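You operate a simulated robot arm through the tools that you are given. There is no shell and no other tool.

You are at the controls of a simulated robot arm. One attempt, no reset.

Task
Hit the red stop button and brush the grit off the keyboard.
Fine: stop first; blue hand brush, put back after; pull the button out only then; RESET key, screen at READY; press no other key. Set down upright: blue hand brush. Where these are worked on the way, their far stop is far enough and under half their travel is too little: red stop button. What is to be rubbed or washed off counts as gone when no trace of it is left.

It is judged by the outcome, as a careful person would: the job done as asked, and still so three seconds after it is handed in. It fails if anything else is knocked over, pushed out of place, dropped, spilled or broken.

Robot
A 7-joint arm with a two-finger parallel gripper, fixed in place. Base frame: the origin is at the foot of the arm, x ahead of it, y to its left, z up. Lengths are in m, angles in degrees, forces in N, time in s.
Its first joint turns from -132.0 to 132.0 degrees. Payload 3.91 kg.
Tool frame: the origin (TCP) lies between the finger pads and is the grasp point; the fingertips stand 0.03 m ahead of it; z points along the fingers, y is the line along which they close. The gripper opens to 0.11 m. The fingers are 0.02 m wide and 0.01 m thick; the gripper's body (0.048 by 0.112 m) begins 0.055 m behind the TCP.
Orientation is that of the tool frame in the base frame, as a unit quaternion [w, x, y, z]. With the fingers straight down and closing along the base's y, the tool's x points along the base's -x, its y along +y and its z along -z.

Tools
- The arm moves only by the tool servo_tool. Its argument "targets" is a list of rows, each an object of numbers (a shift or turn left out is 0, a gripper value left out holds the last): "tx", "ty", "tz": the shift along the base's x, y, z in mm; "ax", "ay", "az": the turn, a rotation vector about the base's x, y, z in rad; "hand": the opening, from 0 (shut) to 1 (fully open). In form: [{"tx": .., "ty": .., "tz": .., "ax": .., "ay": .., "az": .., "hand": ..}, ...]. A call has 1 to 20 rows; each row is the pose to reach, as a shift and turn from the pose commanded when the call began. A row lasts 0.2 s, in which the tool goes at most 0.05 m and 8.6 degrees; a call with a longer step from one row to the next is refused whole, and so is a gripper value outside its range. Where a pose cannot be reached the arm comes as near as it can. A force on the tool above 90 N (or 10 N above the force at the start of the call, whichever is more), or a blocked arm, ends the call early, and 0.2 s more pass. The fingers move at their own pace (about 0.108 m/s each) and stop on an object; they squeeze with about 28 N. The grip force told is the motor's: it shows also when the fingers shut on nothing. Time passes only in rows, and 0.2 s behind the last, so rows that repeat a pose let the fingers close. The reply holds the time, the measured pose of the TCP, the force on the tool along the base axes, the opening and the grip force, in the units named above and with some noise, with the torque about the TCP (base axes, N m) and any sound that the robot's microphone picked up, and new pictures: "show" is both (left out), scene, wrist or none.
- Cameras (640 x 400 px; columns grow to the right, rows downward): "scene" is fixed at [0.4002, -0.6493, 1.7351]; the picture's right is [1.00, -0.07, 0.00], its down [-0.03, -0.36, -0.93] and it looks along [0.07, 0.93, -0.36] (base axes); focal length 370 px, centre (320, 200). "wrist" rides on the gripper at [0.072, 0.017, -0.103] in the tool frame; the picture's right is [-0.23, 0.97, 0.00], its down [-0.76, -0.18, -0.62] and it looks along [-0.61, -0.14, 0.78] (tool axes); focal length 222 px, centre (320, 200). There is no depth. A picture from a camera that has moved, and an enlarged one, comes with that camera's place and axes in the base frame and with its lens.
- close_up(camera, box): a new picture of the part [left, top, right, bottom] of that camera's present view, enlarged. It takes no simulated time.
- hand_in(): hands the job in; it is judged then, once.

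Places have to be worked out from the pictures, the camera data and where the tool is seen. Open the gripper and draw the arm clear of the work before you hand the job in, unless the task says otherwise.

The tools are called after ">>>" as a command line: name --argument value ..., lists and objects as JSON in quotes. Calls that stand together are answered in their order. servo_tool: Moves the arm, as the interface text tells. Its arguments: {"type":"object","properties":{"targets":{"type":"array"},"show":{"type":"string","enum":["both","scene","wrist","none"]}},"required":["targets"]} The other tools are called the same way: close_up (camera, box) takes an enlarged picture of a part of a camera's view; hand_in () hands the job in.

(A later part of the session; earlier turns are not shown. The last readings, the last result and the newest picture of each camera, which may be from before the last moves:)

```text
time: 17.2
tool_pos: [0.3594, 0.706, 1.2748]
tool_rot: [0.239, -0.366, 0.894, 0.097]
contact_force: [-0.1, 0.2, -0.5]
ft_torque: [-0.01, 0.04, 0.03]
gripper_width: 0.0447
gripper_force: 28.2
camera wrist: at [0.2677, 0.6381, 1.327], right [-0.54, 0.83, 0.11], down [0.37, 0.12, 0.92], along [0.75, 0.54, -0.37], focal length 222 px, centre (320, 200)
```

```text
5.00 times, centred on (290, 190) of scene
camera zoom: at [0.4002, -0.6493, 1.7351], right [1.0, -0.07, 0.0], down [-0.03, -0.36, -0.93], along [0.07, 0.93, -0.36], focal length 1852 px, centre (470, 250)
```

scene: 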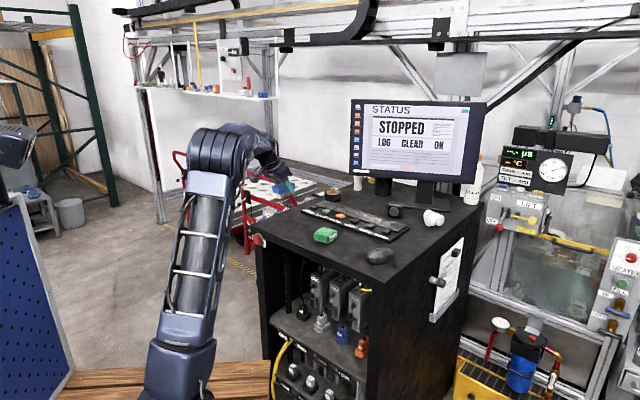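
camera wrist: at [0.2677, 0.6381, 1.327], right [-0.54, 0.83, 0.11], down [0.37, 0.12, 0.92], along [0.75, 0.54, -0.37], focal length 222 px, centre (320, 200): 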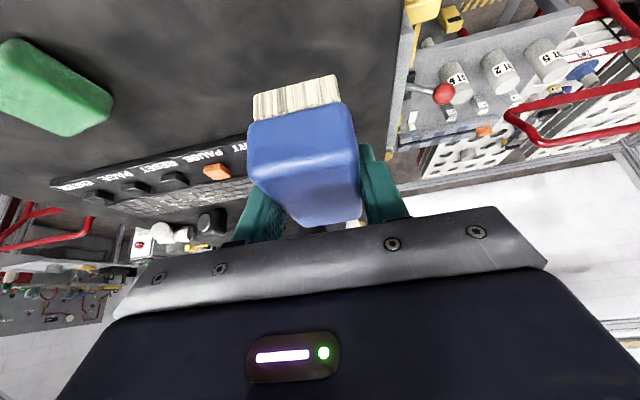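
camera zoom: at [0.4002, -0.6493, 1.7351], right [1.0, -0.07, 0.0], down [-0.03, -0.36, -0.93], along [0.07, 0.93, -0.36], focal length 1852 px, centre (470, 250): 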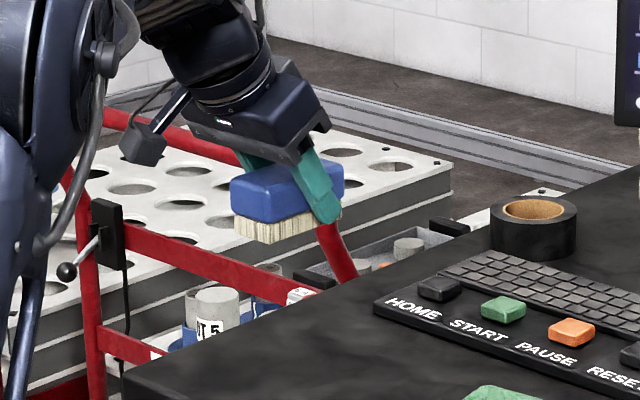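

The brush is held level. I'll carry it over to the left of the grit patch, staying well above the keyboard.

>>> servo_tool --targets '[{"tx": 35, "ty": 5}, {"tx": 75, "ty": 11}, {"tx": 115, "ty": 17}, {"tx": 155, "ty": 23}, {"tx": 195, "ty": 29}, {"tx": 235, "ty": 35}, {"tx": 265, "ty": 40}, {"tx": 265, "ty": 40}]'

>>> close_up --camera "scene" --box '[310, 160, 430, 240]'

>>> close_up --camera "wrist" --box '[100, 0, 420, 200]'

```text
time: 19.0
tool_pos: [0.6269, 0.7472, 1.2718]
tool_rot: [0.24, -0.367, 0.894, 0.097]
contact_force: [-0.4, 0.9, -0.4]
ft_torque: [0.01, 0.02, -0.05]
gripper_width: 0.0444
gripper_force: 27.7
camera wrist: at [0.534, 0.6792, 1.3251], right [-0.54, 0.83, 0.11], down [0.37, 0.12, 0.92], along [0.75, 0.54, -0.37], focal length 222 px, centre (320, 200)
```

scene: 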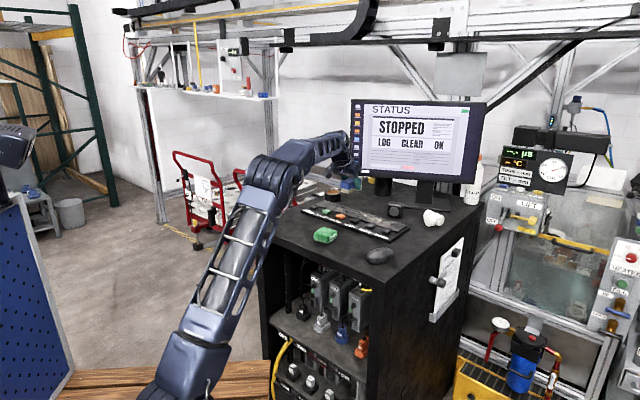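
wrist: 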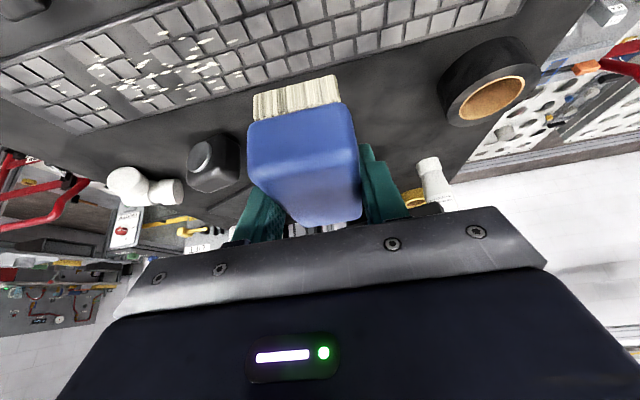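

```text
5.00 times, centred on (370, 200) of scene
camera zoom: at [0.4002, -0.6493, 1.7351], right [1.0, -0.07, 0.0], down [-0.03, -0.36, -0.93], along [0.07, 0.93, -0.36], focal length 1852 px, centre (70, 200)
```

zoom: 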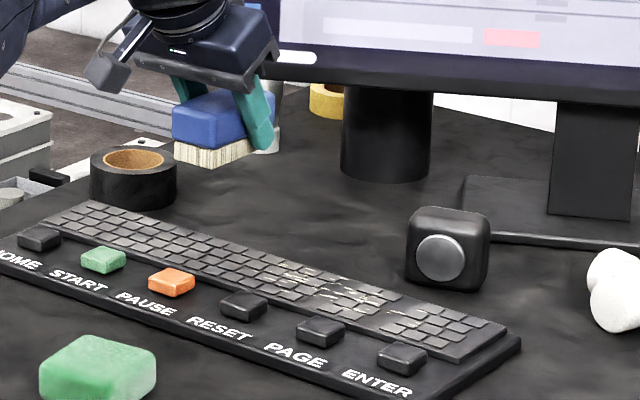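

```text
2.00 times, centred on (260, 100) of wrist
camera zoom: at [0.534, 0.6792, 1.3251], right [-0.54, 0.83, 0.11], down [0.37, 0.12, 0.92], along [0.75, 0.54, -0.37], focal length 444 px, centre (440, 400)
```

zoom: 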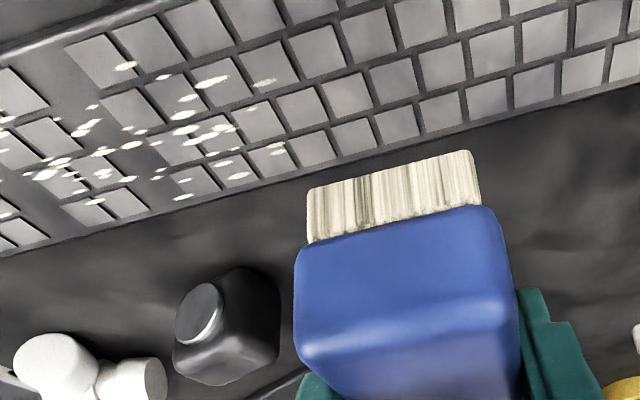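

The wrist camera gives a good view of the grit. I'll enlarge it to map the patch extents precisely.

>>> close_up --camera "wrist" --box '[0, 0, 272, 170]'

>>> close_up --camera "scene" --box '[345, 200, 415, 244]'

```text
2.35 times, centred on (136, 85) of wrist
camera zoom: at [0.534, 0.6792, 1.3251], right [-0.54, 0.83, 0.11], down [0.37, 0.12, 0.92], along [0.75, 0.54, -0.37], focal length 523 px, centre (753, 471)
```

zoom: 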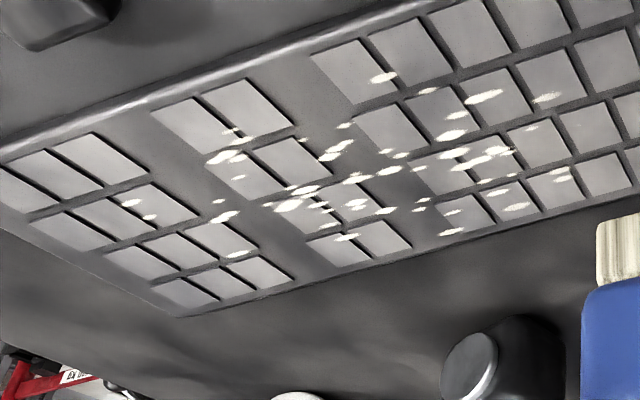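

```text
9.09 times, centred on (380, 222) of scene
camera zoom: at [0.4002, -0.6493, 1.7351], right [1.0, -0.07, 0.0], down [-0.03, -0.36, -0.93], along [0.07, 0.93, -0.36], focal length 3366 px, centre (-226, 0)
```

zoom: 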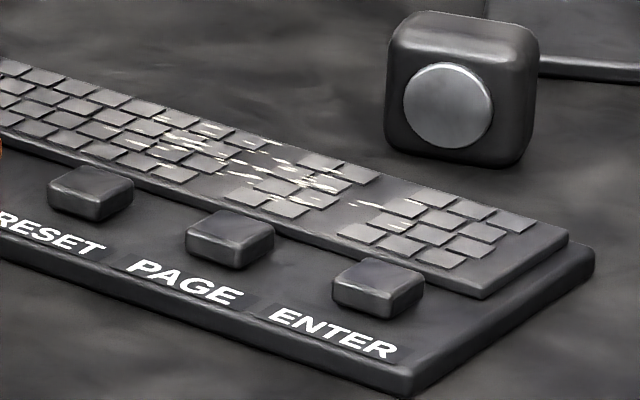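

Working from the wrist view, the keyboard is at 45°. The grit spans about 155 mm along it and 54 mm across, and the large keys start about 3 cm in front of the patch. I'll shift to the sweep line and lower to just above the keys at the left end of the patch.

>>> servo_tool --targets '[{"tx": -5, "ty": -11, "tz": -20}, {"tx": -5, "ty": -11, "tz": -45}, {"tx": -5, "ty": -11, "tz": -65}, {"tx": -5, "ty": -11, "tz": -74}, {"tx": -5, "ty": -11, "tz": -74}]'

>>> close_up --camera "scene" --box '[310, 160, 430, 240]'

>>> close_up --camera "wrist" --box '[100, 0, 420, 200]'

```text
time: 20.2
tool_pos: [0.6218, 0.7348, 1.1983]
tool_rot: [0.24, -0.366, 0.894, 0.097]
contact_force: [0.3, 0.1, -0.4]
ft_torque: [0.01, 0.02, -0.01]
gripper_width: 0.0446
gripper_force: 27.8
camera wrist: at [0.5288, 0.6677, 1.2513], right [-0.54, 0.83, 0.11], down [0.37, 0.12, 0.92], along [0.75, 0.54, -0.37], focal length 222 px, centre (320, 200)
```

scene: 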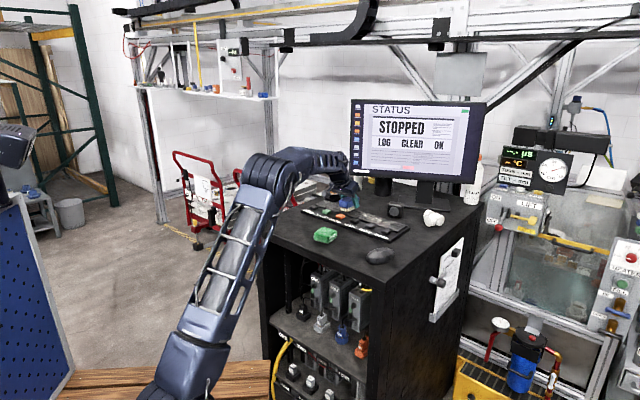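
wrist: 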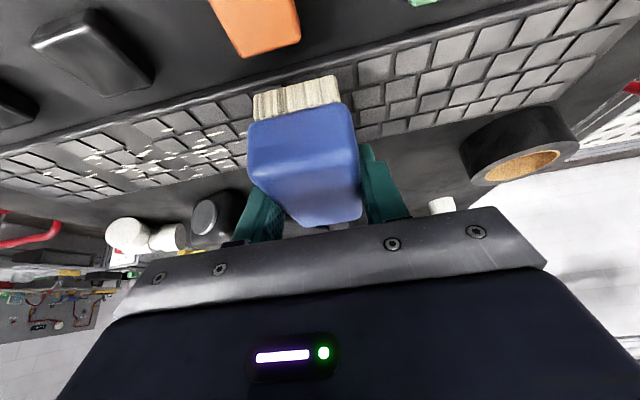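

```text
5.00 times, centred on (370, 200) of scene
camera zoom: at [0.4002, -0.6493, 1.7351], right [1.0, -0.07, 0.0], down [-0.03, -0.36, -0.93], along [0.07, 0.93, -0.36], focal length 1852 px, centre (70, 200)
```

zoom: 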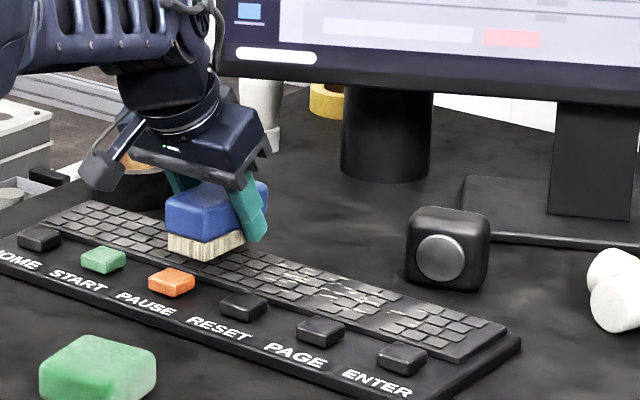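

```text
2.00 times, centred on (260, 100) of wrist
camera zoom: at [0.5288, 0.6677, 1.2513], right [-0.54, 0.83, 0.11], down [0.37, 0.12, 0.92], along [0.75, 0.54, -0.37], focal length 444 px, centre (440, 400)
```

zoom: 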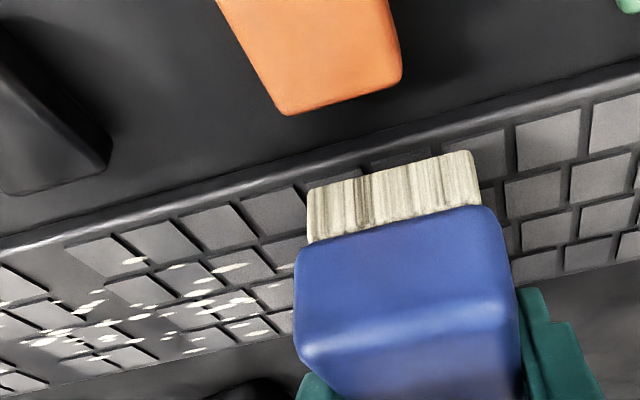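

The brush is about 1 cm above the key field and well clear of the large keys. I'll lower in small steps until I feel light contact.

>>> servo_tool --targets '[{"tz": -3}, {"tz": -6}, {"tz": -8}, {"tz": -9}, {"tz": -10}]' --show "none"

```text
time: 21.4
tool_pos: [0.6208, 0.7338, 1.1888]
tool_rot: [0.24, -0.366, 0.894, 0.097]
contact_force: [0.3, -0.5, -1.6]
ft_torque: [-0.01, 0.01, -0.03]
gripper_width: 0.0447
gripper_force: 28.4
```

There's no clear contact yet, so I'll continue in 1 mm steps.

>>> servo_tool --targets '[{"tz": -1}, {"tz": -2}, {"tz": -2}]' --show "wrist"

>>> close_up --camera "scene" --box '[325, 180, 405, 230]'

```text
time: 22.2
tool_pos: [0.6209, 0.7342, 1.1861]
tool_rot: [0.239, -0.366, 0.894, 0.097]
contact_force: [-0.6, 0.1, -1.3]
ft_torque: [0.02, 0.02, 0.0]
gripper_width: 0.0444
gripper_force: 28.4
camera wrist: at [0.528, 0.667, 1.2398], right [-0.54, 0.83, 0.11], down [0.37, 0.12, 0.92], along [0.75, 0.54, -0.37], focal length 222 px, centre (320, 200)
```

wrist: 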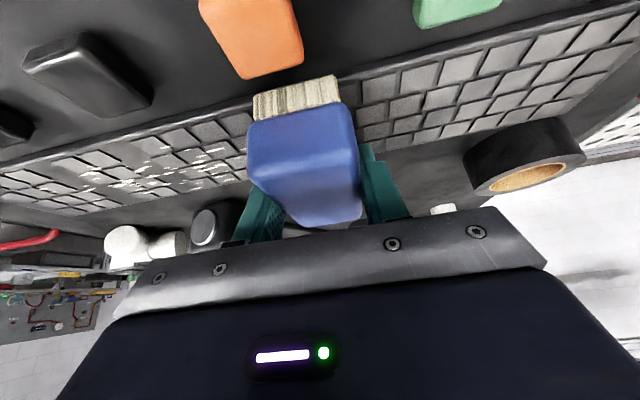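

```text
8.00 times, centred on (365, 205) of scene
camera zoom: at [0.4002, -0.6493, 1.7351], right [1.0, -0.07, 0.0], down [-0.03, -0.36, -0.93], along [0.07, 0.93, -0.36], focal length 2962 px, centre (-40, 160)
```

zoom: 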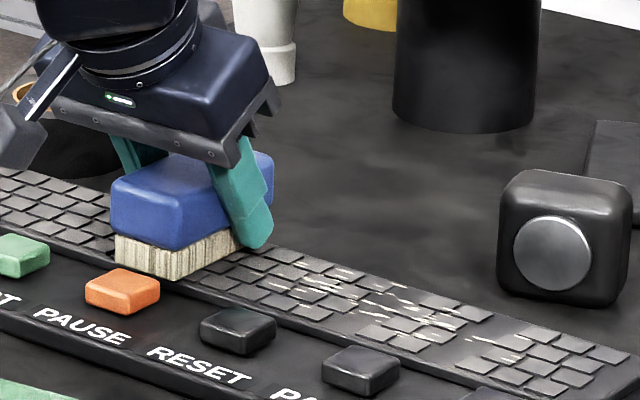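

The brush is nearly touching, with its near end at the front edge of the key field. I'll keep lowering gently.

>>> servo_tool --targets '[{"tz": -1}, {"tz": -1}, {"tz": -2}, {"tz": -2}]' --show "none"

```text
time: 23.2
tool_pos: [0.6207, 0.7343, 1.1846]
tool_rot: [0.241, -0.367, 0.893, 0.098]
contact_force: [1.1, 0.0, 2.7]
ft_torque: [-0.05, 0.13, 0.02]
gripper_width: 0.0446
gripper_force: 27.8
```

Contact appears to be starting (2.7 N upward, with a small torque). I'll go one more millimetre to confirm.

>>> servo_tool --targets '[{"tz": -1}, {"tz": -1}]' --show "none"

```text
time: 23.8
tool_pos: [0.6204, 0.7341, 1.1842]
tool_rot: [0.241, -0.366, 0.894, 0.098]
contact_force: [3.1, 2.0, 13.1]
ft_torque: [-0.22, 0.24, 0.03]
gripper_width: 0.0444
gripper_force: 27.8
```

Firm contact is at TCP z ≈ 1.184. The torque shows the load is on the brush's near end, so I'll ease up slightly and pitch back a fraction of a degree to seat it flat.

>>> servo_tool --targets '[{"tz": 0.5, "ax": -0.006, "ay": 0.006}, {"tz": 0.5, "ax": -0.01, "ay": 0.01}, {"tz": 0.5, "ax": -0.01, "ay": 0.01}]' --show "none"

```text
time: 24.6
tool_pos: [0.6204, 0.7337, 1.1846]
tool_rot: [0.234, -0.367, 0.895, 0.095]
contact_force: [1.9, 2.6, 13.5]
ft_torque: [0.5, -0.41, 0.03]
gripper_width: 0.0442
gripper_force: 28.0
```

That overshot, and the load moved to the far end. I'll undo about two-thirds of it and ease up slightly.

>>> servo_tool --targets '[{"tz": 0.2, "ax": 0.006, "ay": -0.006}, {"tz": 0.2, "ax": 0.006, "ay": -0.006}]' --show "none"

```text
time: 25.2
tool_pos: [0.6203, 0.7344, 1.1834]
tool_rot: [0.237, -0.367, 0.894, 0.096]
contact_force: [-2.9, -2.7, 10.1]
ft_torque: [0.24, -0.16, 0.04]
gripper_width: 0.0444
gripper_force: 27.9
```

The flat seating lies within a fraction of a degree of this. I'll make a last small correction, lighten the pressure and start the sweep along the keyboard for the first half.

>>> servo_tool --targets '[{"tz": 0.3, "ax": 0.002, "ay": -0.002}, {"tx": 7, "ty": -7, "tz": 0.4, "ax": 0.002, "ay": -0.002}, {"tx": 18, "ty": -18, "tz": 0.4, "ax": 0.002, "ay": -0.002}, {"tx": 30, "ty": -30, "tz": 0.4, "ax": 0.002, "ay": -0.002}, {"tx": 42, "ty": -42, "tz": 0.4, "ax": 0.002, "ay": -0.002}, {"tx": 54, "ty": -54, "tz": 0.4, "ax": 0.002, "ay": -0.002}, {"tx": 66, "ty": -66, "tz": 0.4, "ax": 0.002, "ay": -0.002}]'

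>>> close_up --camera "scene" --box '[325, 180, 421, 240]'

>>> close_up --camera "wrist" --box '[60, 0, 460, 250]'

```text
time: 26.8
tool_pos: [0.6872, 0.6687, 1.1847]
tool_rot: [0.238, -0.366, 0.894, 0.097]
contact_force: [-0.1, 0.6, -1.5]
ft_torque: [0.03, -0.01, 0.02]
gripper_width: 0.0444
gripper_force: 28.2
camera wrist: at [0.5944, 0.6011, 1.2382], right [-0.54, 0.83, 0.11], down [0.37, 0.12, 0.92], along [0.75, 0.54, -0.38], focal length 222 px, centre (320, 200)
```

scene: 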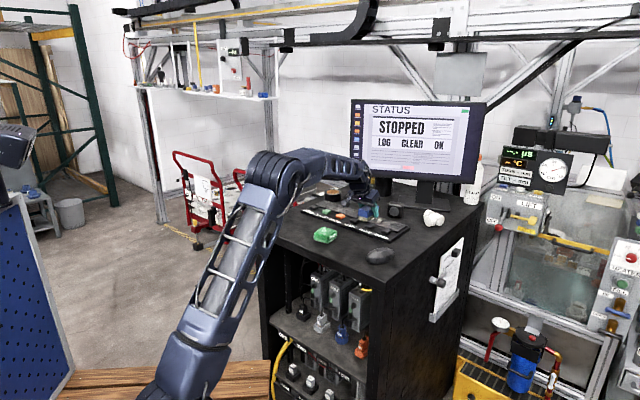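
wrist: 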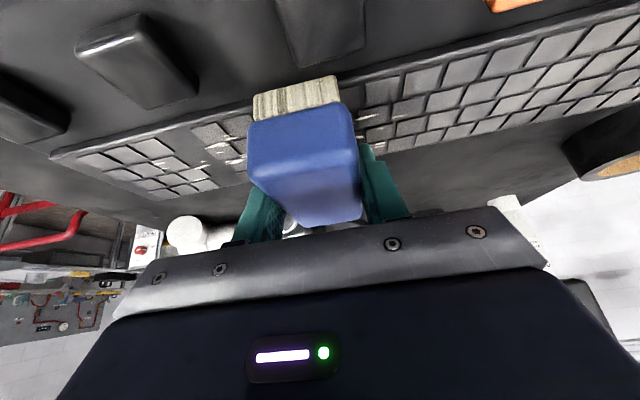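

```text
6.67 times, centred on (373, 210) of scene
camera zoom: at [0.4002, -0.6493, 1.7351], right [1.0, -0.07, 0.0], down [-0.03, -0.36, -0.93], along [0.07, 0.93, -0.36], focal length 2469 px, centre (-33, 133)
```

zoom: 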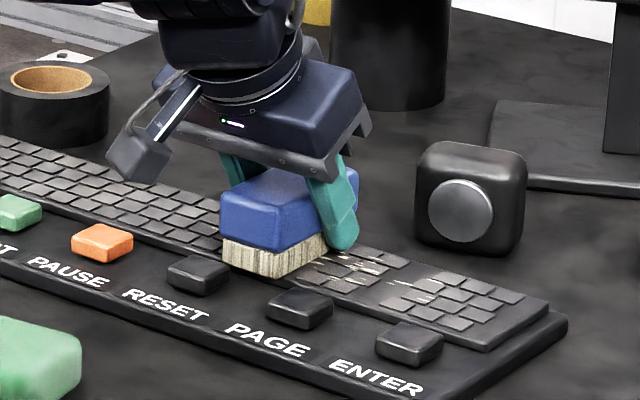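

```text
1.60 times, centred on (260, 125) of wrist
camera zoom: at [0.5944, 0.6011, 1.2382], right [-0.54, 0.83, 0.11], down [0.37, 0.12, 0.92], along [0.75, 0.54, -0.38], focal length 355 px, centre (416, 320)
```

zoom: 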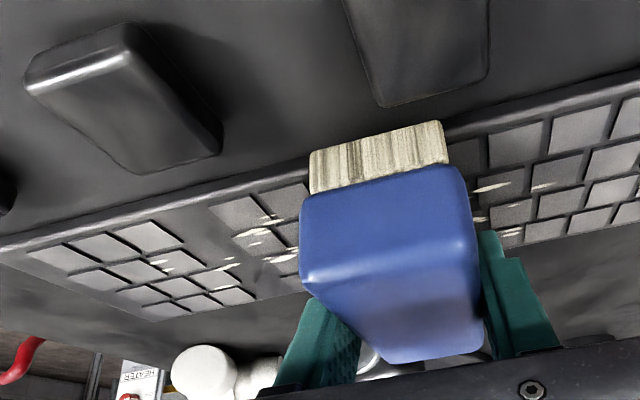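

There's still grit behind the brush, and the force has dropped to zero, so contact was lost. I'll lower slightly here to regain light pressure and check.

>>> servo_tool --targets '[{"tz": -0.4}, {"tz": -0.7}, {"tz": -0.7}]' --show "none"

```text
time: 27.6
tool_pos: [0.687, 0.6678, 1.1848]
tool_rot: [0.239, -0.366, 0.894, 0.097]
contact_force: [0.3, 1.7, 3.3]
ft_torque: [0.0, 0.07, 0.01]
gripper_width: 0.0446
gripper_force: 27.9
```

>>> servo_tool --targets '[{"tz": -0.4}, {"tz": -0.4}]' --show "none"

```text
time: 28.2
tool_pos: [0.6879, 0.6676, 1.1851]
tool_rot: [0.239, -0.366, 0.894, 0.097]
contact_force: [2.2, -0.1, 7.1]
ft_torque: [-0.12, 0.12, 0.02]
gripper_width: 0.0444
gripper_force: 28.2
```

Now there's about 7 N of light pressure. I'll add a very small pitch-back to even it out, finish the sweep to the right end, then check.

>>> servo_tool --targets '[{"ax": -0.0012, "ay": 0.0012}, {"tx": 12, "ty": -12, "ax": -0.0012, "ay": 0.0012}, {"tx": 24, "ty": -24, "ax": -0.0012, "ay": 0.0012}, {"tx": 36, "ty": -36, "ax": -0.0012, "ay": 0.0012}, {"tx": 48, "ty": -48, "ax": -0.0012, "ay": 0.0012}, {"tx": 60, "ty": -60, "ax": -0.0012, "ay": 0.0012}]'

>>> close_up --camera "wrist" --box '[60, 0, 560, 250]'

>>> close_up --camera "scene" --box '[325, 180, 421, 240]'

```text
time: 29.6
tool_pos: [0.7483, 0.6079, 1.1838]
tool_rot: [0.238, -0.366, 0.894, 0.097]
contact_force: [0.4, -0.7, 4.0]
ft_torque: [0.16, -0.09, -0.04]
gripper_width: 0.0446
gripper_force: 28.2
camera wrist: at [0.6552, 0.5413, 1.2382], right [-0.54, 0.83, 0.11], down [0.37, 0.12, 0.92], along [0.75, 0.54, -0.38], focal length 222 px, centre (320, 200)
```

scene: 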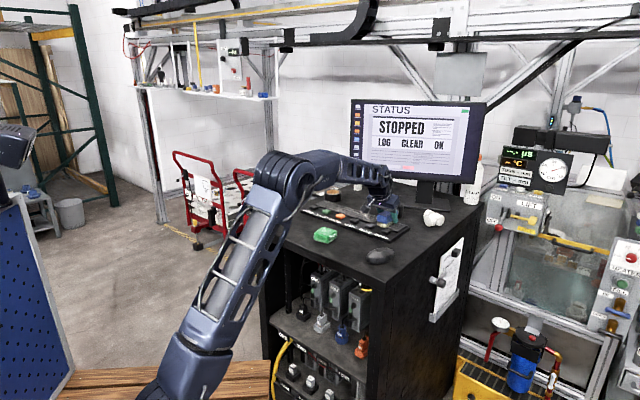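
wrist: 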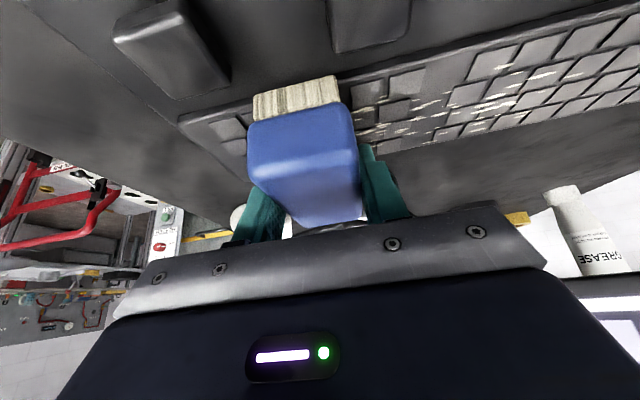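

```text
1.28 times, centred on (310, 125) of wrist
camera zoom: at [0.6552, 0.5413, 1.2382], right [-0.54, 0.83, 0.11], down [0.37, 0.12, 0.92], along [0.75, 0.54, -0.38], focal length 284 px, centre (333, 296)
```

zoom: 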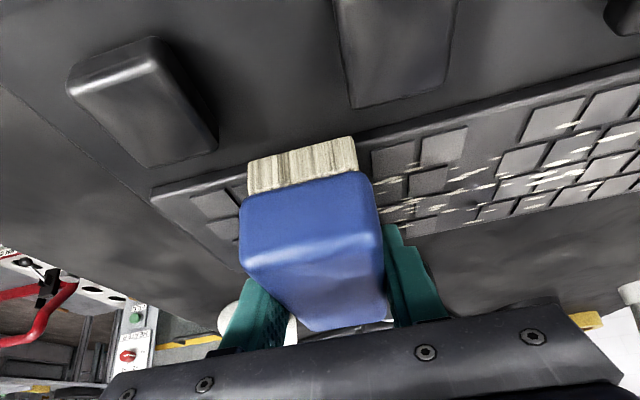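

```text
6.67 times, centred on (373, 210) of scene
camera zoom: at [0.4002, -0.6493, 1.7351], right [1.0, -0.07, 0.0], down [-0.03, -0.36, -0.93], along [0.07, 0.93, -0.36], focal length 2469 px, centre (-33, 133)
```

zoom: 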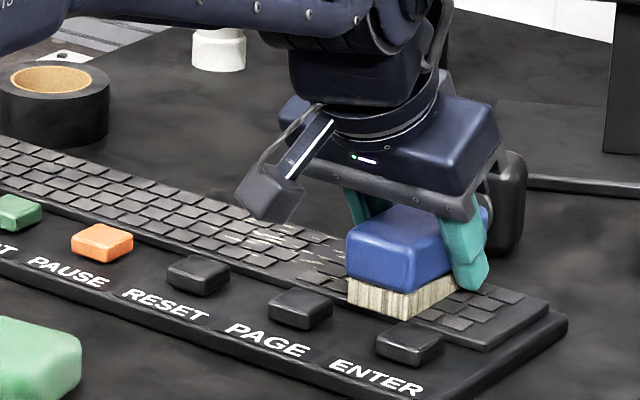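

Contact held this time at about 4 N, but grit still shows behind the brush. I'll look closely to see whether it's fading.

>>> close_up --camera "wrist" --box '[340, 30, 620, 205]'

>>> close_up --camera "scene" --box '[350, 205, 398, 235]'

```text
2.29 times, centred on (480, 118) of wrist
camera zoom: at [0.6552, 0.5413, 1.2382], right [-0.54, 0.83, 0.11], down [0.37, 0.12, 0.92], along [0.75, 0.54, -0.38], focal length 508 px, centre (-46, 389)
```

zoom: 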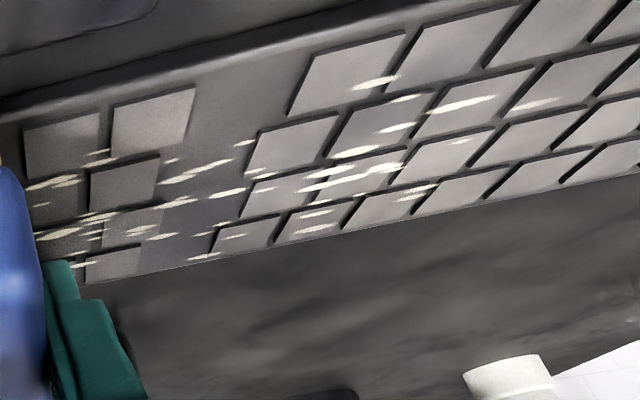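

```text
13.33 times, centred on (374, 220) of scene
camera zoom: at [0.4002, -0.6493, 1.7351], right [1.0, -0.07, 0.0], down [-0.03, -0.36, -0.93], along [0.07, 0.93, -0.36], focal length 4937 px, centre (-400, -67)
```

zoom: 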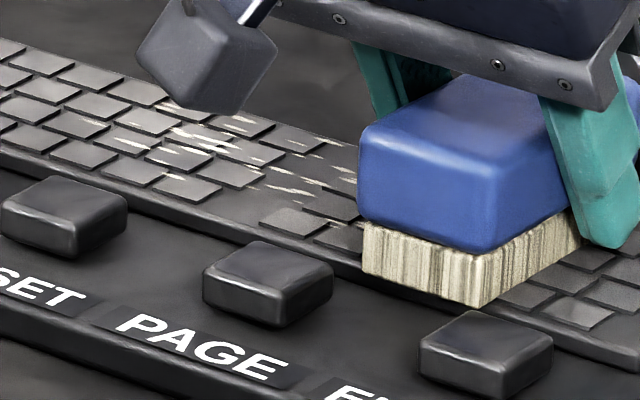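

The strip that had contact looks thinner, while the first half, where contact was lost, is unchanged, so repeated strokes should clear it. I'll press slightly more and stroke back and forth over the whole patch.

>>> servo_tool --targets '[{"tz": -0.4, "tx": 8, "ty": -8}, {"tz": -0.4, "tx": 20, "ty": -20}, {"tz": -0.4, "tx": 32, "ty": -32}, {"tz": -0.4, "tx": 16, "ty": -16}, {"tz": -0.4, "tx": 0, "ty": 0}, {"tz": -0.4, "tx": -16, "ty": 16}, {"tz": -0.4, "tx": -32, "ty": 32}, {"tz": -0.4, "tx": -48, "ty": 48}, {"tz": -0.4, "tx": -64, "ty": 64}, {"tz": -0.4, "tx": -80, "ty": 80}, {"tz": -0.4, "tx": -96, "ty": 96}, {"tz": -0.4, "tx": -112, "ty": 112}, {"tz": -0.4, "tx": -120, "ty": 120}]'

>>> close_up --camera "wrist" --box '[0, 20, 280, 195]'

>>> close_up --camera "scene" --box '[345, 200, 409, 240]'

```text
time: 32.4
tool_pos: [0.6264, 0.7282, 1.1836]
tool_rot: [0.239, -0.367, 0.894, 0.098]
contact_force: [3.6, -2.3, 20.9]
ft_torque: [0.01, -0.09, 0.06]
gripper_width: 0.0444
gripper_force: 27.9
camera wrist: at [0.5334, 0.6614, 1.238], right [-0.54, 0.83, 0.11], down [0.37, 0.12, 0.92], along [0.75, 0.54, -0.38], focal length 222 px, centre (320, 200)
```

scene: 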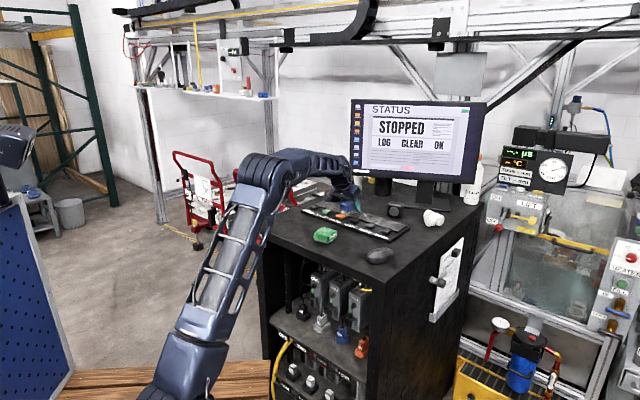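
wrist: 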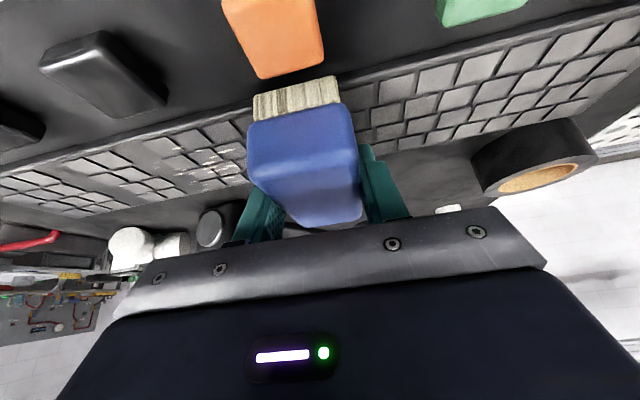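

```text
2.29 times, centred on (140, 108) of wrist
camera zoom: at [0.5334, 0.6614, 1.238], right [-0.54, 0.83, 0.11], down [0.37, 0.12, 0.92], along [0.75, 0.54, -0.38], focal length 508 px, centre (731, 411)
```

zoom: 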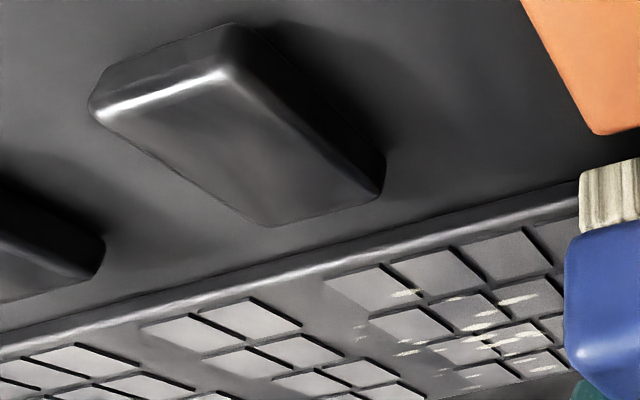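

```text
10.00 times, centred on (377, 220) of scene
camera zoom: at [0.4002, -0.6493, 1.7351], right [1.0, -0.07, 0.0], down [-0.03, -0.36, -0.93], along [0.07, 0.93, -0.36], focal length 3703 px, centre (-250, 0)
```

zoom: 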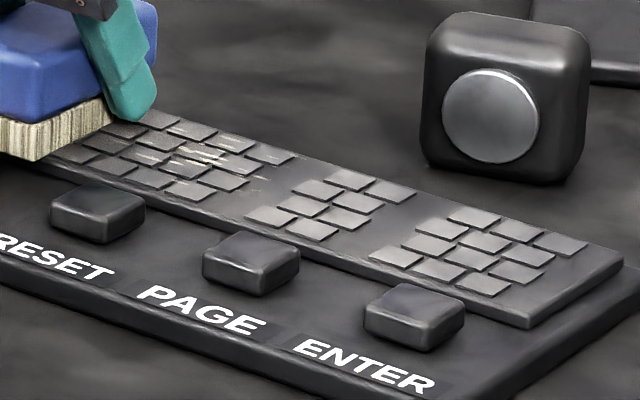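

The right half is completely clean and the left half has faded a lot. The pressure rose to about 21 N at the left end, so I'll ease up there and make another there-and-back stroke over the remaining part.

>>> servo_tool --targets '[{"tz": 0.8}, {"tz": 0.8, "tx": 12, "ty": -12}, {"tz": 0.7, "tx": 28, "ty": -28}, {"tz": 0.6, "tx": 44, "ty": -44}, {"tz": 0.5, "tx": 60, "ty": -60}, {"tz": 0.4, "tx": 76, "ty": -76}, {"tz": 0.3, "tx": 92, "ty": -92}, {"tz": 0.3, "tx": 100, "ty": -100}, {"tz": 0.4, "tx": 84, "ty": -84}, {"tz": 0.5, "tx": 68, "ty": -68}, {"tz": 0.6, "tx": 52, "ty": -52}, {"tz": 0.65, "tx": 36, "ty": -36}, {"tz": 0.7, "tx": 20, "ty": -20}, {"tz": 0.8, "tx": 4, "ty": -4}, {"tz": 0.8, "tx": -6, "ty": 6}]'

>>> close_up --camera "wrist" --box '[0, 20, 280, 195]'

>>> close_up --camera "scene" --box '[345, 200, 409, 240]'

```text
time: 35.6
tool_pos: [0.6189, 0.7329, 1.1836]
tool_rot: [0.238, -0.366, 0.895, 0.096]
contact_force: [4.3, -1.9, 19.9]
ft_torque: [-0.3, 0.11, 0.06]
gripper_width: 0.0445
gripper_force: 27.9
camera wrist: at [0.5271, 0.6668, 1.2379], right [-0.54, 0.83, 0.11], down [0.37, 0.12, 0.92], along [0.75, 0.54, -0.38], focal length 222 px, centre (320, 200)
```

scene: 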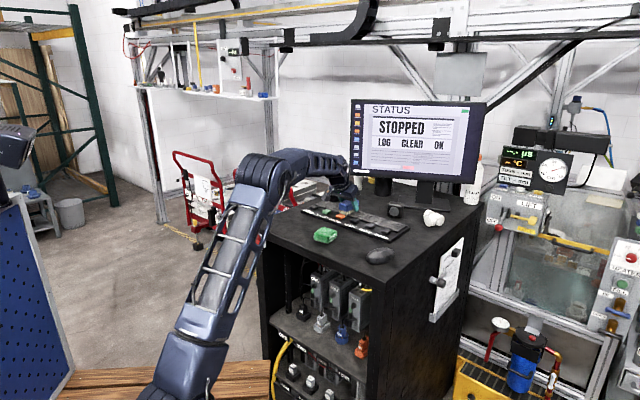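
wrist: 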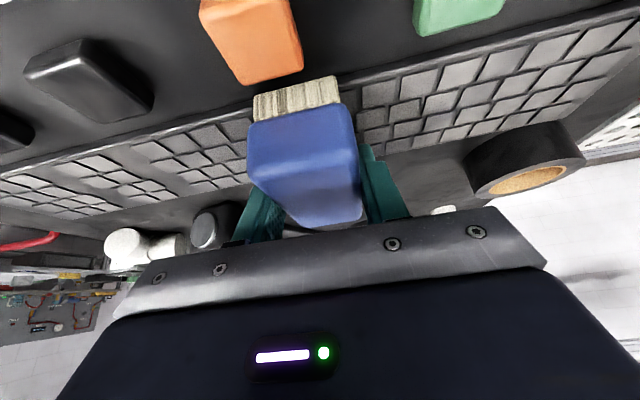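

```text
2.29 times, centred on (140, 108) of wrist
camera zoom: at [0.5271, 0.6668, 1.2379], right [-0.54, 0.83, 0.11], down [0.37, 0.12, 0.92], along [0.75, 0.54, -0.38], focal length 508 px, centre (731, 411)
```

zoom: 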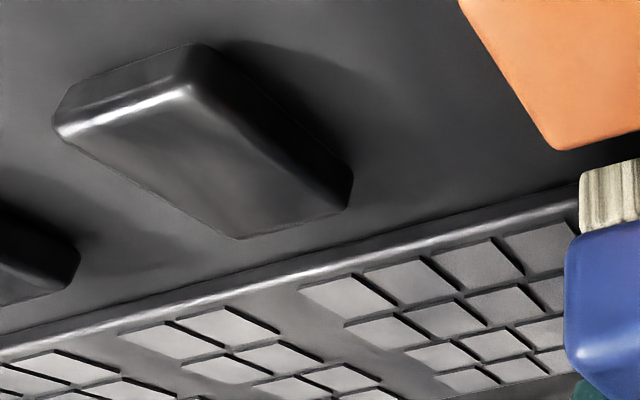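

```text
10.00 times, centred on (377, 220) of scene
camera zoom: at [0.4002, -0.6493, 1.7351], right [1.0, -0.07, 0.0], down [-0.03, -0.36, -0.93], along [0.07, 0.93, -0.36], focal length 3703 px, centre (-250, 0)
```

zoom: 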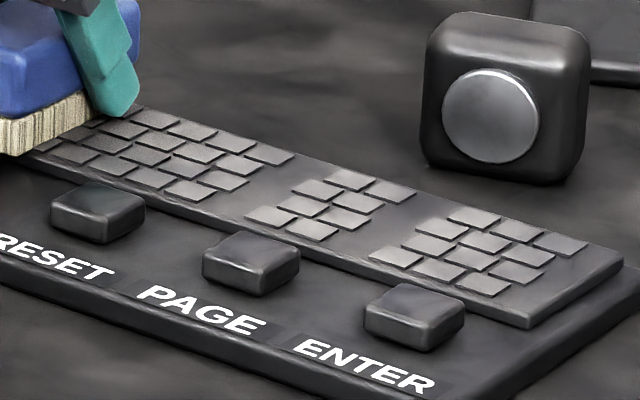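

The visible grit is gone. I'll lift straight off the keyboard and inspect the whole field from above.

>>> servo_tool --targets '[{"tz": 10}, {"tz": 35}, {"tz": 65}, {"tz": 90}, {"tz": 90}]'

>>> close_up --camera "wrist" --box '[0, 0, 272, 170]'

>>> close_up --camera "wrist" --box '[180, 0, 452, 170]'

>>> close_up --camera "scene" --box '[345, 200, 409, 240]'

```text
time: 36.8
tool_pos: [0.6208, 0.7348, 1.2756]
tool_rot: [0.238, -0.366, 0.894, 0.097]
contact_force: [-0.3, -0.1, -1.5]
ft_torque: [0.0, -0.02, 0.0]
gripper_width: 0.0444
gripper_force: 27.4
camera wrist: at [0.5278, 0.6679, 1.3283], right [-0.54, 0.83, 0.11], down [0.37, 0.12, 0.92], along [0.75, 0.54, -0.38], focal length 222 px, centre (320, 200)
```

scene: 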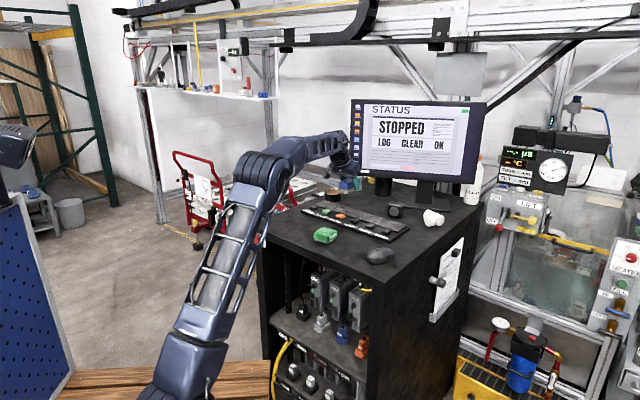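
wrist: 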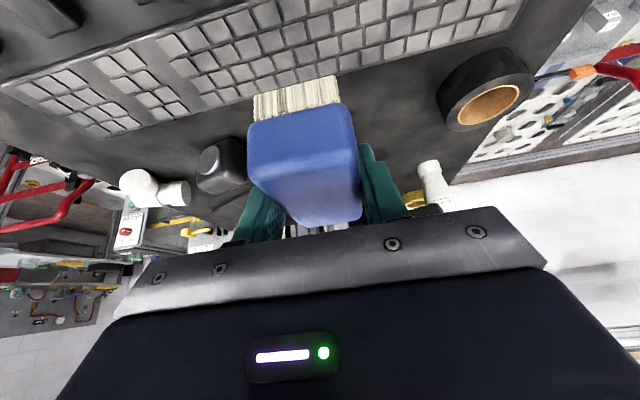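

```text
2.35 times, centred on (136, 85) of wrist
camera zoom: at [0.5278, 0.6679, 1.3283], right [-0.54, 0.83, 0.11], down [0.37, 0.12, 0.92], along [0.75, 0.54, -0.38], focal length 523 px, centre (753, 471)
```

zoom: 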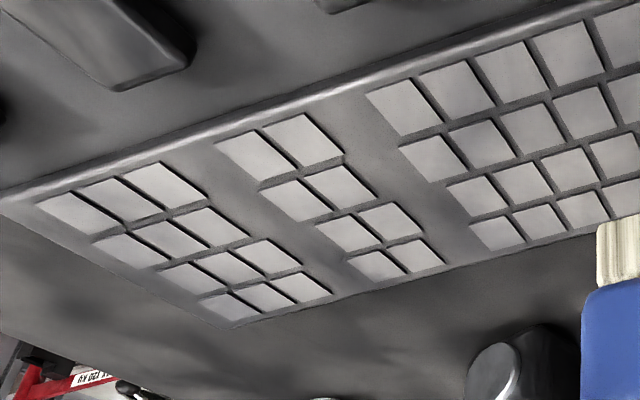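

```text
2.35 times, centred on (316, 85) of wrist
camera zoom: at [0.5278, 0.6679, 1.3283], right [-0.54, 0.83, 0.11], down [0.37, 0.12, 0.92], along [0.75, 0.54, -0.38], focal length 523 px, centre (329, 471)
```

zoom: 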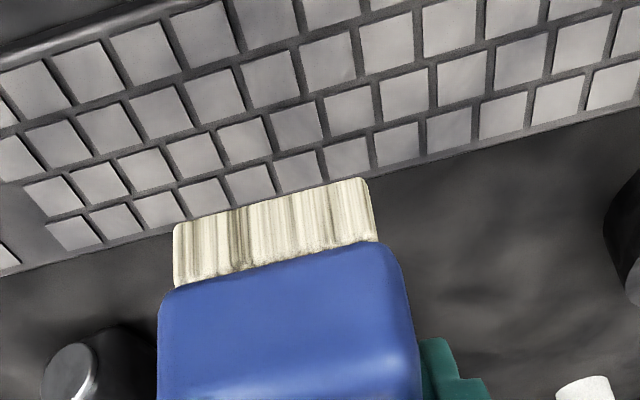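

```text
10.00 times, centred on (377, 220) of scene
camera zoom: at [0.4002, -0.6493, 1.7351], right [1.0, -0.07, 0.0], down [-0.03, -0.36, -0.93], along [0.07, 0.93, -0.36], focal length 3703 px, centre (-250, 0)
```

zoom: 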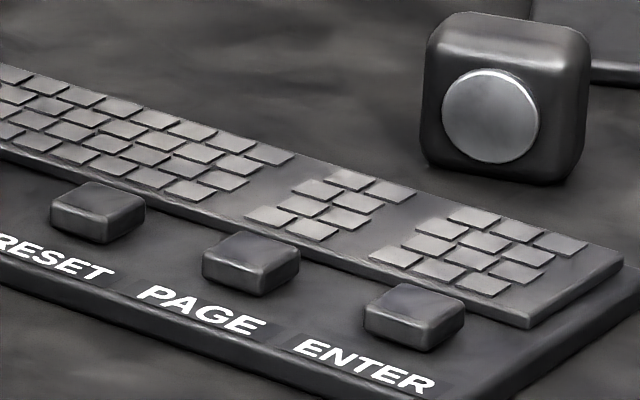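

Everything looks clean. I'll zoom in at higher magnification to rule out faint residue before putting the brush away.

>>> close_up --camera "wrist" --box '[10, 40, 130, 140]'

>>> close_up --camera "wrist" --box '[110, 20, 230, 120]'

>>> close_up --camera "wrist" --box '[200, 0, 320, 100]'

>>> close_up --camera "scene" --box '[352, 204, 384, 224]'

>>> close_up --camera "scene" --box '[376, 212, 408, 232]'

```text
4.00 times, centred on (70, 90) of wrist
camera zoom: at [0.5278, 0.6679, 1.3283], right [-0.54, 0.83, 0.11], down [0.37, 0.12, 0.92], along [0.75, 0.54, -0.38], focal length 888 px, centre (1320, 640)
```

zoom: 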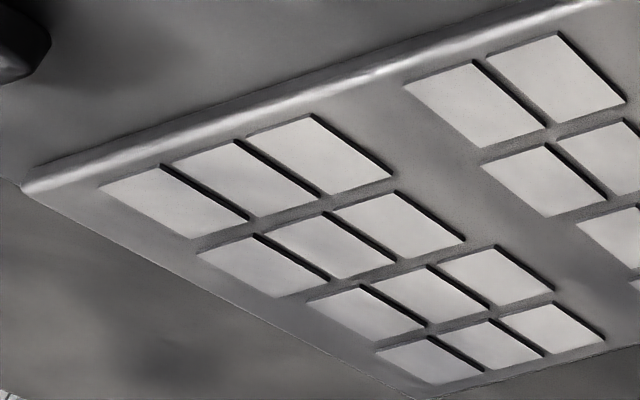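

```text
4.00 times, centred on (170, 70) of wrist
camera zoom: at [0.5278, 0.6679, 1.3283], right [-0.54, 0.83, 0.11], down [0.37, 0.12, 0.92], along [0.75, 0.54, -0.38], focal length 888 px, centre (920, 720)
```

zoom: 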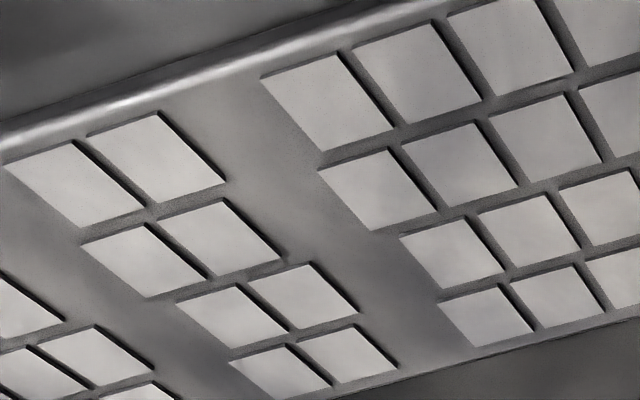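

```text
4.00 times, centred on (260, 50) of wrist
camera zoom: at [0.5278, 0.6679, 1.3283], right [-0.54, 0.83, 0.11], down [0.37, 0.12, 0.92], along [0.75, 0.54, -0.38], focal length 888 px, centre (560, 800)
```

zoom: 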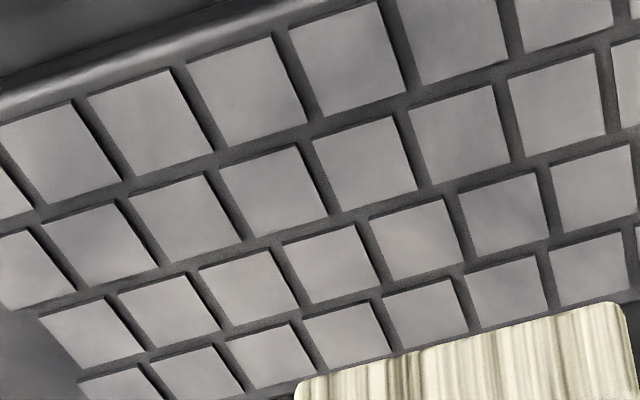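

```text
16.00 times, centred on (368, 214) of scene
camera zoom: at [0.4002, -0.6493, 1.7351], right [1.0, -0.07, 0.0], down [-0.03, -0.36, -0.93], along [0.07, 0.93, -0.36], focal length 5925 px, centre (-448, -24)
```

zoom: 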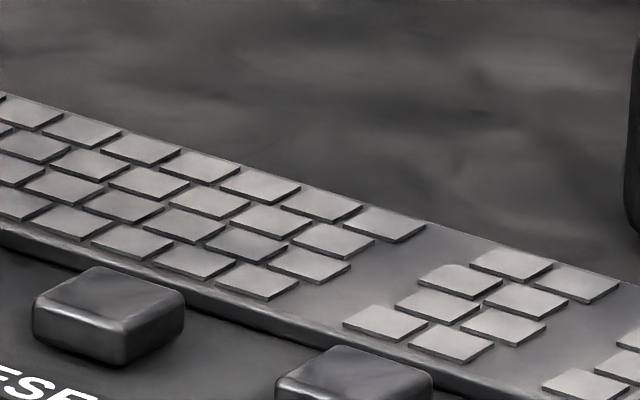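

```text
16.00 times, centred on (392, 222) of scene
camera zoom: at [0.4002, -0.6493, 1.7351], right [1.0, -0.07, 0.0], down [-0.03, -0.36, -0.93], along [0.07, 0.93, -0.36], focal length 5925 px, centre (-832, -152)
```

zoom: 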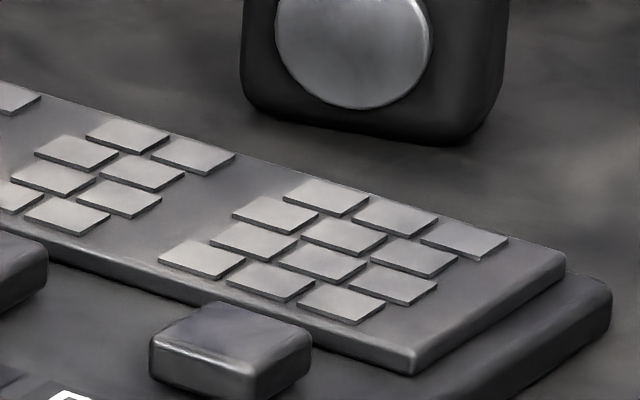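

The keyboard is spotless. Next I'll carry the brush back to its original spot at TCP (0.361, 0.706) and lower it to just above the table.

>>> servo_tool --targets '[{"tx": -30, "ty": -3}, {"tx": -70, "ty": -8}, {"tx": -110, "ty": -12}, {"tx": -150, "ty": -17}, {"tx": -190, "ty": -21}, {"tx": -230, "ty": -26}, {"tx": -260, "ty": -29}, {"tx": -260, "ty": -29, "tz": -30}, {"tx": -260, "ty": -29, "tz": -65}, {"tx": -260, "ty": -29, "tz": -95}, {"tx": -260, "ty": -29, "tz": -103}, {"tx": -260, "ty": -29, "tz": -103}]'

>>> close_up --camera "scene" --box '[240, 170, 330, 230]'

```text
time: 39.4
tool_pos: [0.361, 0.7058, 1.1713]
tool_rot: [0.238, -0.366, 0.894, 0.096]
contact_force: [-0.7, 0.5, -0.3]
ft_torque: [0.02, -0.03, -0.01]
gripper_width: 0.0445
gripper_force: 28.3
camera wrist: at [0.2673, 0.6383, 1.225], right [-0.54, 0.83, 0.11], down [0.37, 0.12, 0.92], along [0.75, 0.54, -0.38], focal length 222 px, centre (320, 200)
```

scene: 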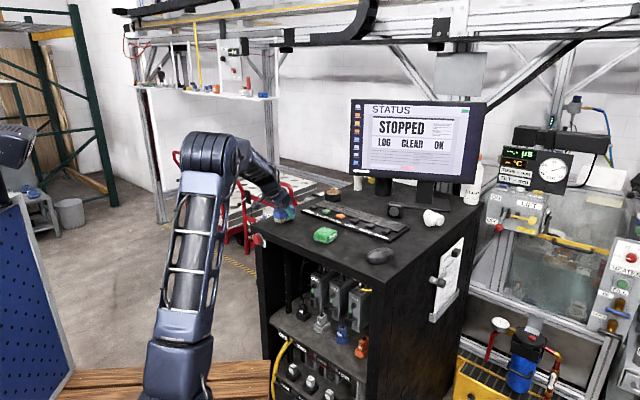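
wrist: 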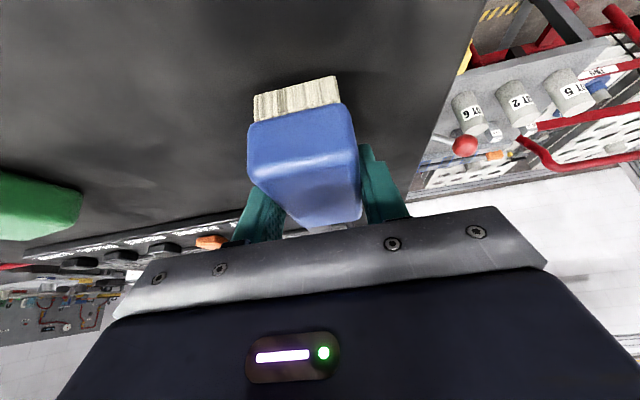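

```text
6.67 times, centred on (285, 200) of scene
camera zoom: at [0.4002, -0.6493, 1.7351], right [1.0, -0.07, 0.0], down [-0.03, -0.36, -0.93], along [0.07, 0.93, -0.36], focal length 2469 px, centre (553, 200)
```

zoom: 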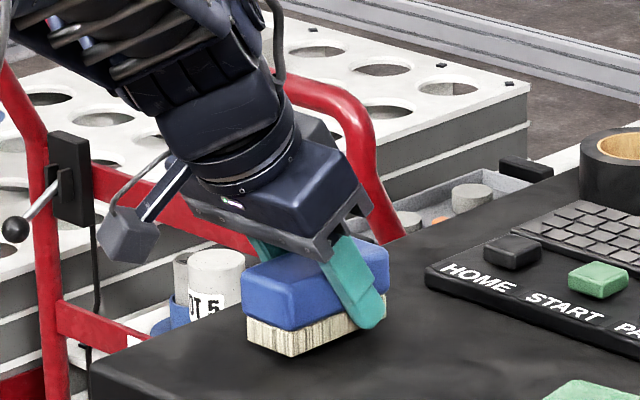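

The brush is about 7 mm above its original spot and lined up with it. I'll lower in small steps until it touches the table.

>>> servo_tool --targets '[{"tz": -2}, {"tz": -4}, {"tz": -5}, {"tz": -6}, {"tz": -6}]' --show "none"

```text
time: 40.6
tool_pos: [0.3606, 0.706, 1.1652]
tool_rot: [0.238, -0.367, 0.894, 0.097]
contact_force: [-0.7, -0.3, -0.4]
ft_torque: [0.02, -0.02, -0.01]
gripper_width: 0.0447
gripper_force: 28.5
```

>>> servo_tool --targets '[{"tz": -0.7}, {"tz": -1.3}, {"tz": -1.3}]' --show "none"

```text
time: 41.4
tool_pos: [0.3608, 0.7055, 1.164]
tool_rot: [0.238, -0.367, 0.894, 0.097]
contact_force: [0.3, 0.0, -1.2]
ft_torque: [0.04, -0.01, 0.01]
gripper_width: 0.0448
gripper_force: 27.9
```

There's still no contact. I'll continue down in sub-millimetre steps.

>>> servo_tool --targets '[{"tz": -0.5}, {"tz": -1}, {"tz": -1}]' --show "none"

```text
time: 42.2
tool_pos: [0.3615, 0.705, 1.1635]
tool_rot: [0.239, -0.366, 0.894, 0.097]
contact_force: [1.6, 0.8, 11.7]
ft_torque: [-0.35, 0.39, 0.08]
gripper_width: 0.0445
gripper_force: 27.6
```

The brush is touching the table at about 12 N. I'll ease up slightly and open the fingers to release it.

>>> servo_tool --targets '[{"tz": 0.5}, {"tz": 0.5, "hand": 0.5}, {"tz": 0.5, "hand": 0.65}, {"tz": 0.5, "hand": 0.65}]'

>>> close_up --camera "scene" --box '[240, 170, 330, 230]'

```text
time: 43.2
tool_pos: [0.3623, 0.7061, 1.1627]
tool_rot: [0.237, -0.366, 0.895, 0.096]
contact_force: [0.4, 0.5, 0.8]
ft_torque: [-0.01, 0.01, 0.0]
gripper_width: 0.0714
gripper_force: 0.1
camera wrist: at [0.2684, 0.6383, 1.2163], right [-0.54, 0.83, 0.11], down [0.37, 0.12, 0.92], along [0.75, 0.54, -0.38], focal length 222 px, centre (320, 200)
```

scene: 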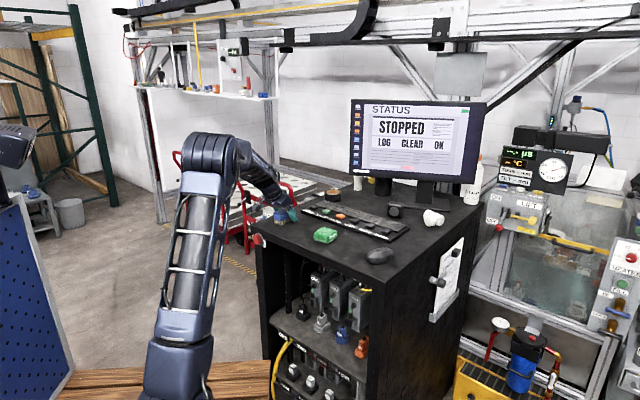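
wrist: 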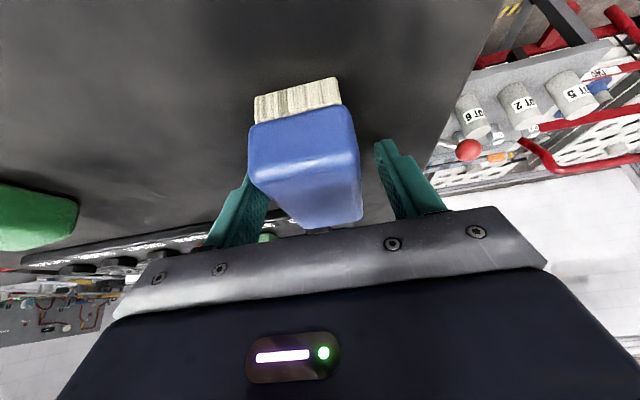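

```text
6.67 times, centred on (285, 200) of scene
camera zoom: at [0.4002, -0.6493, 1.7351], right [1.0, -0.07, 0.0], down [-0.03, -0.36, -0.93], along [0.07, 0.93, -0.36], focal length 2469 px, centre (553, 200)
```

zoom: 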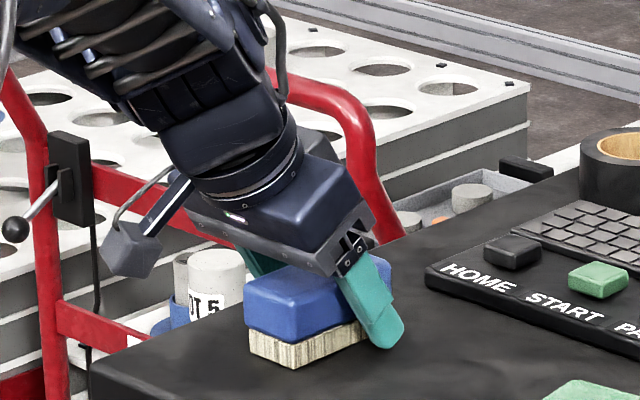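

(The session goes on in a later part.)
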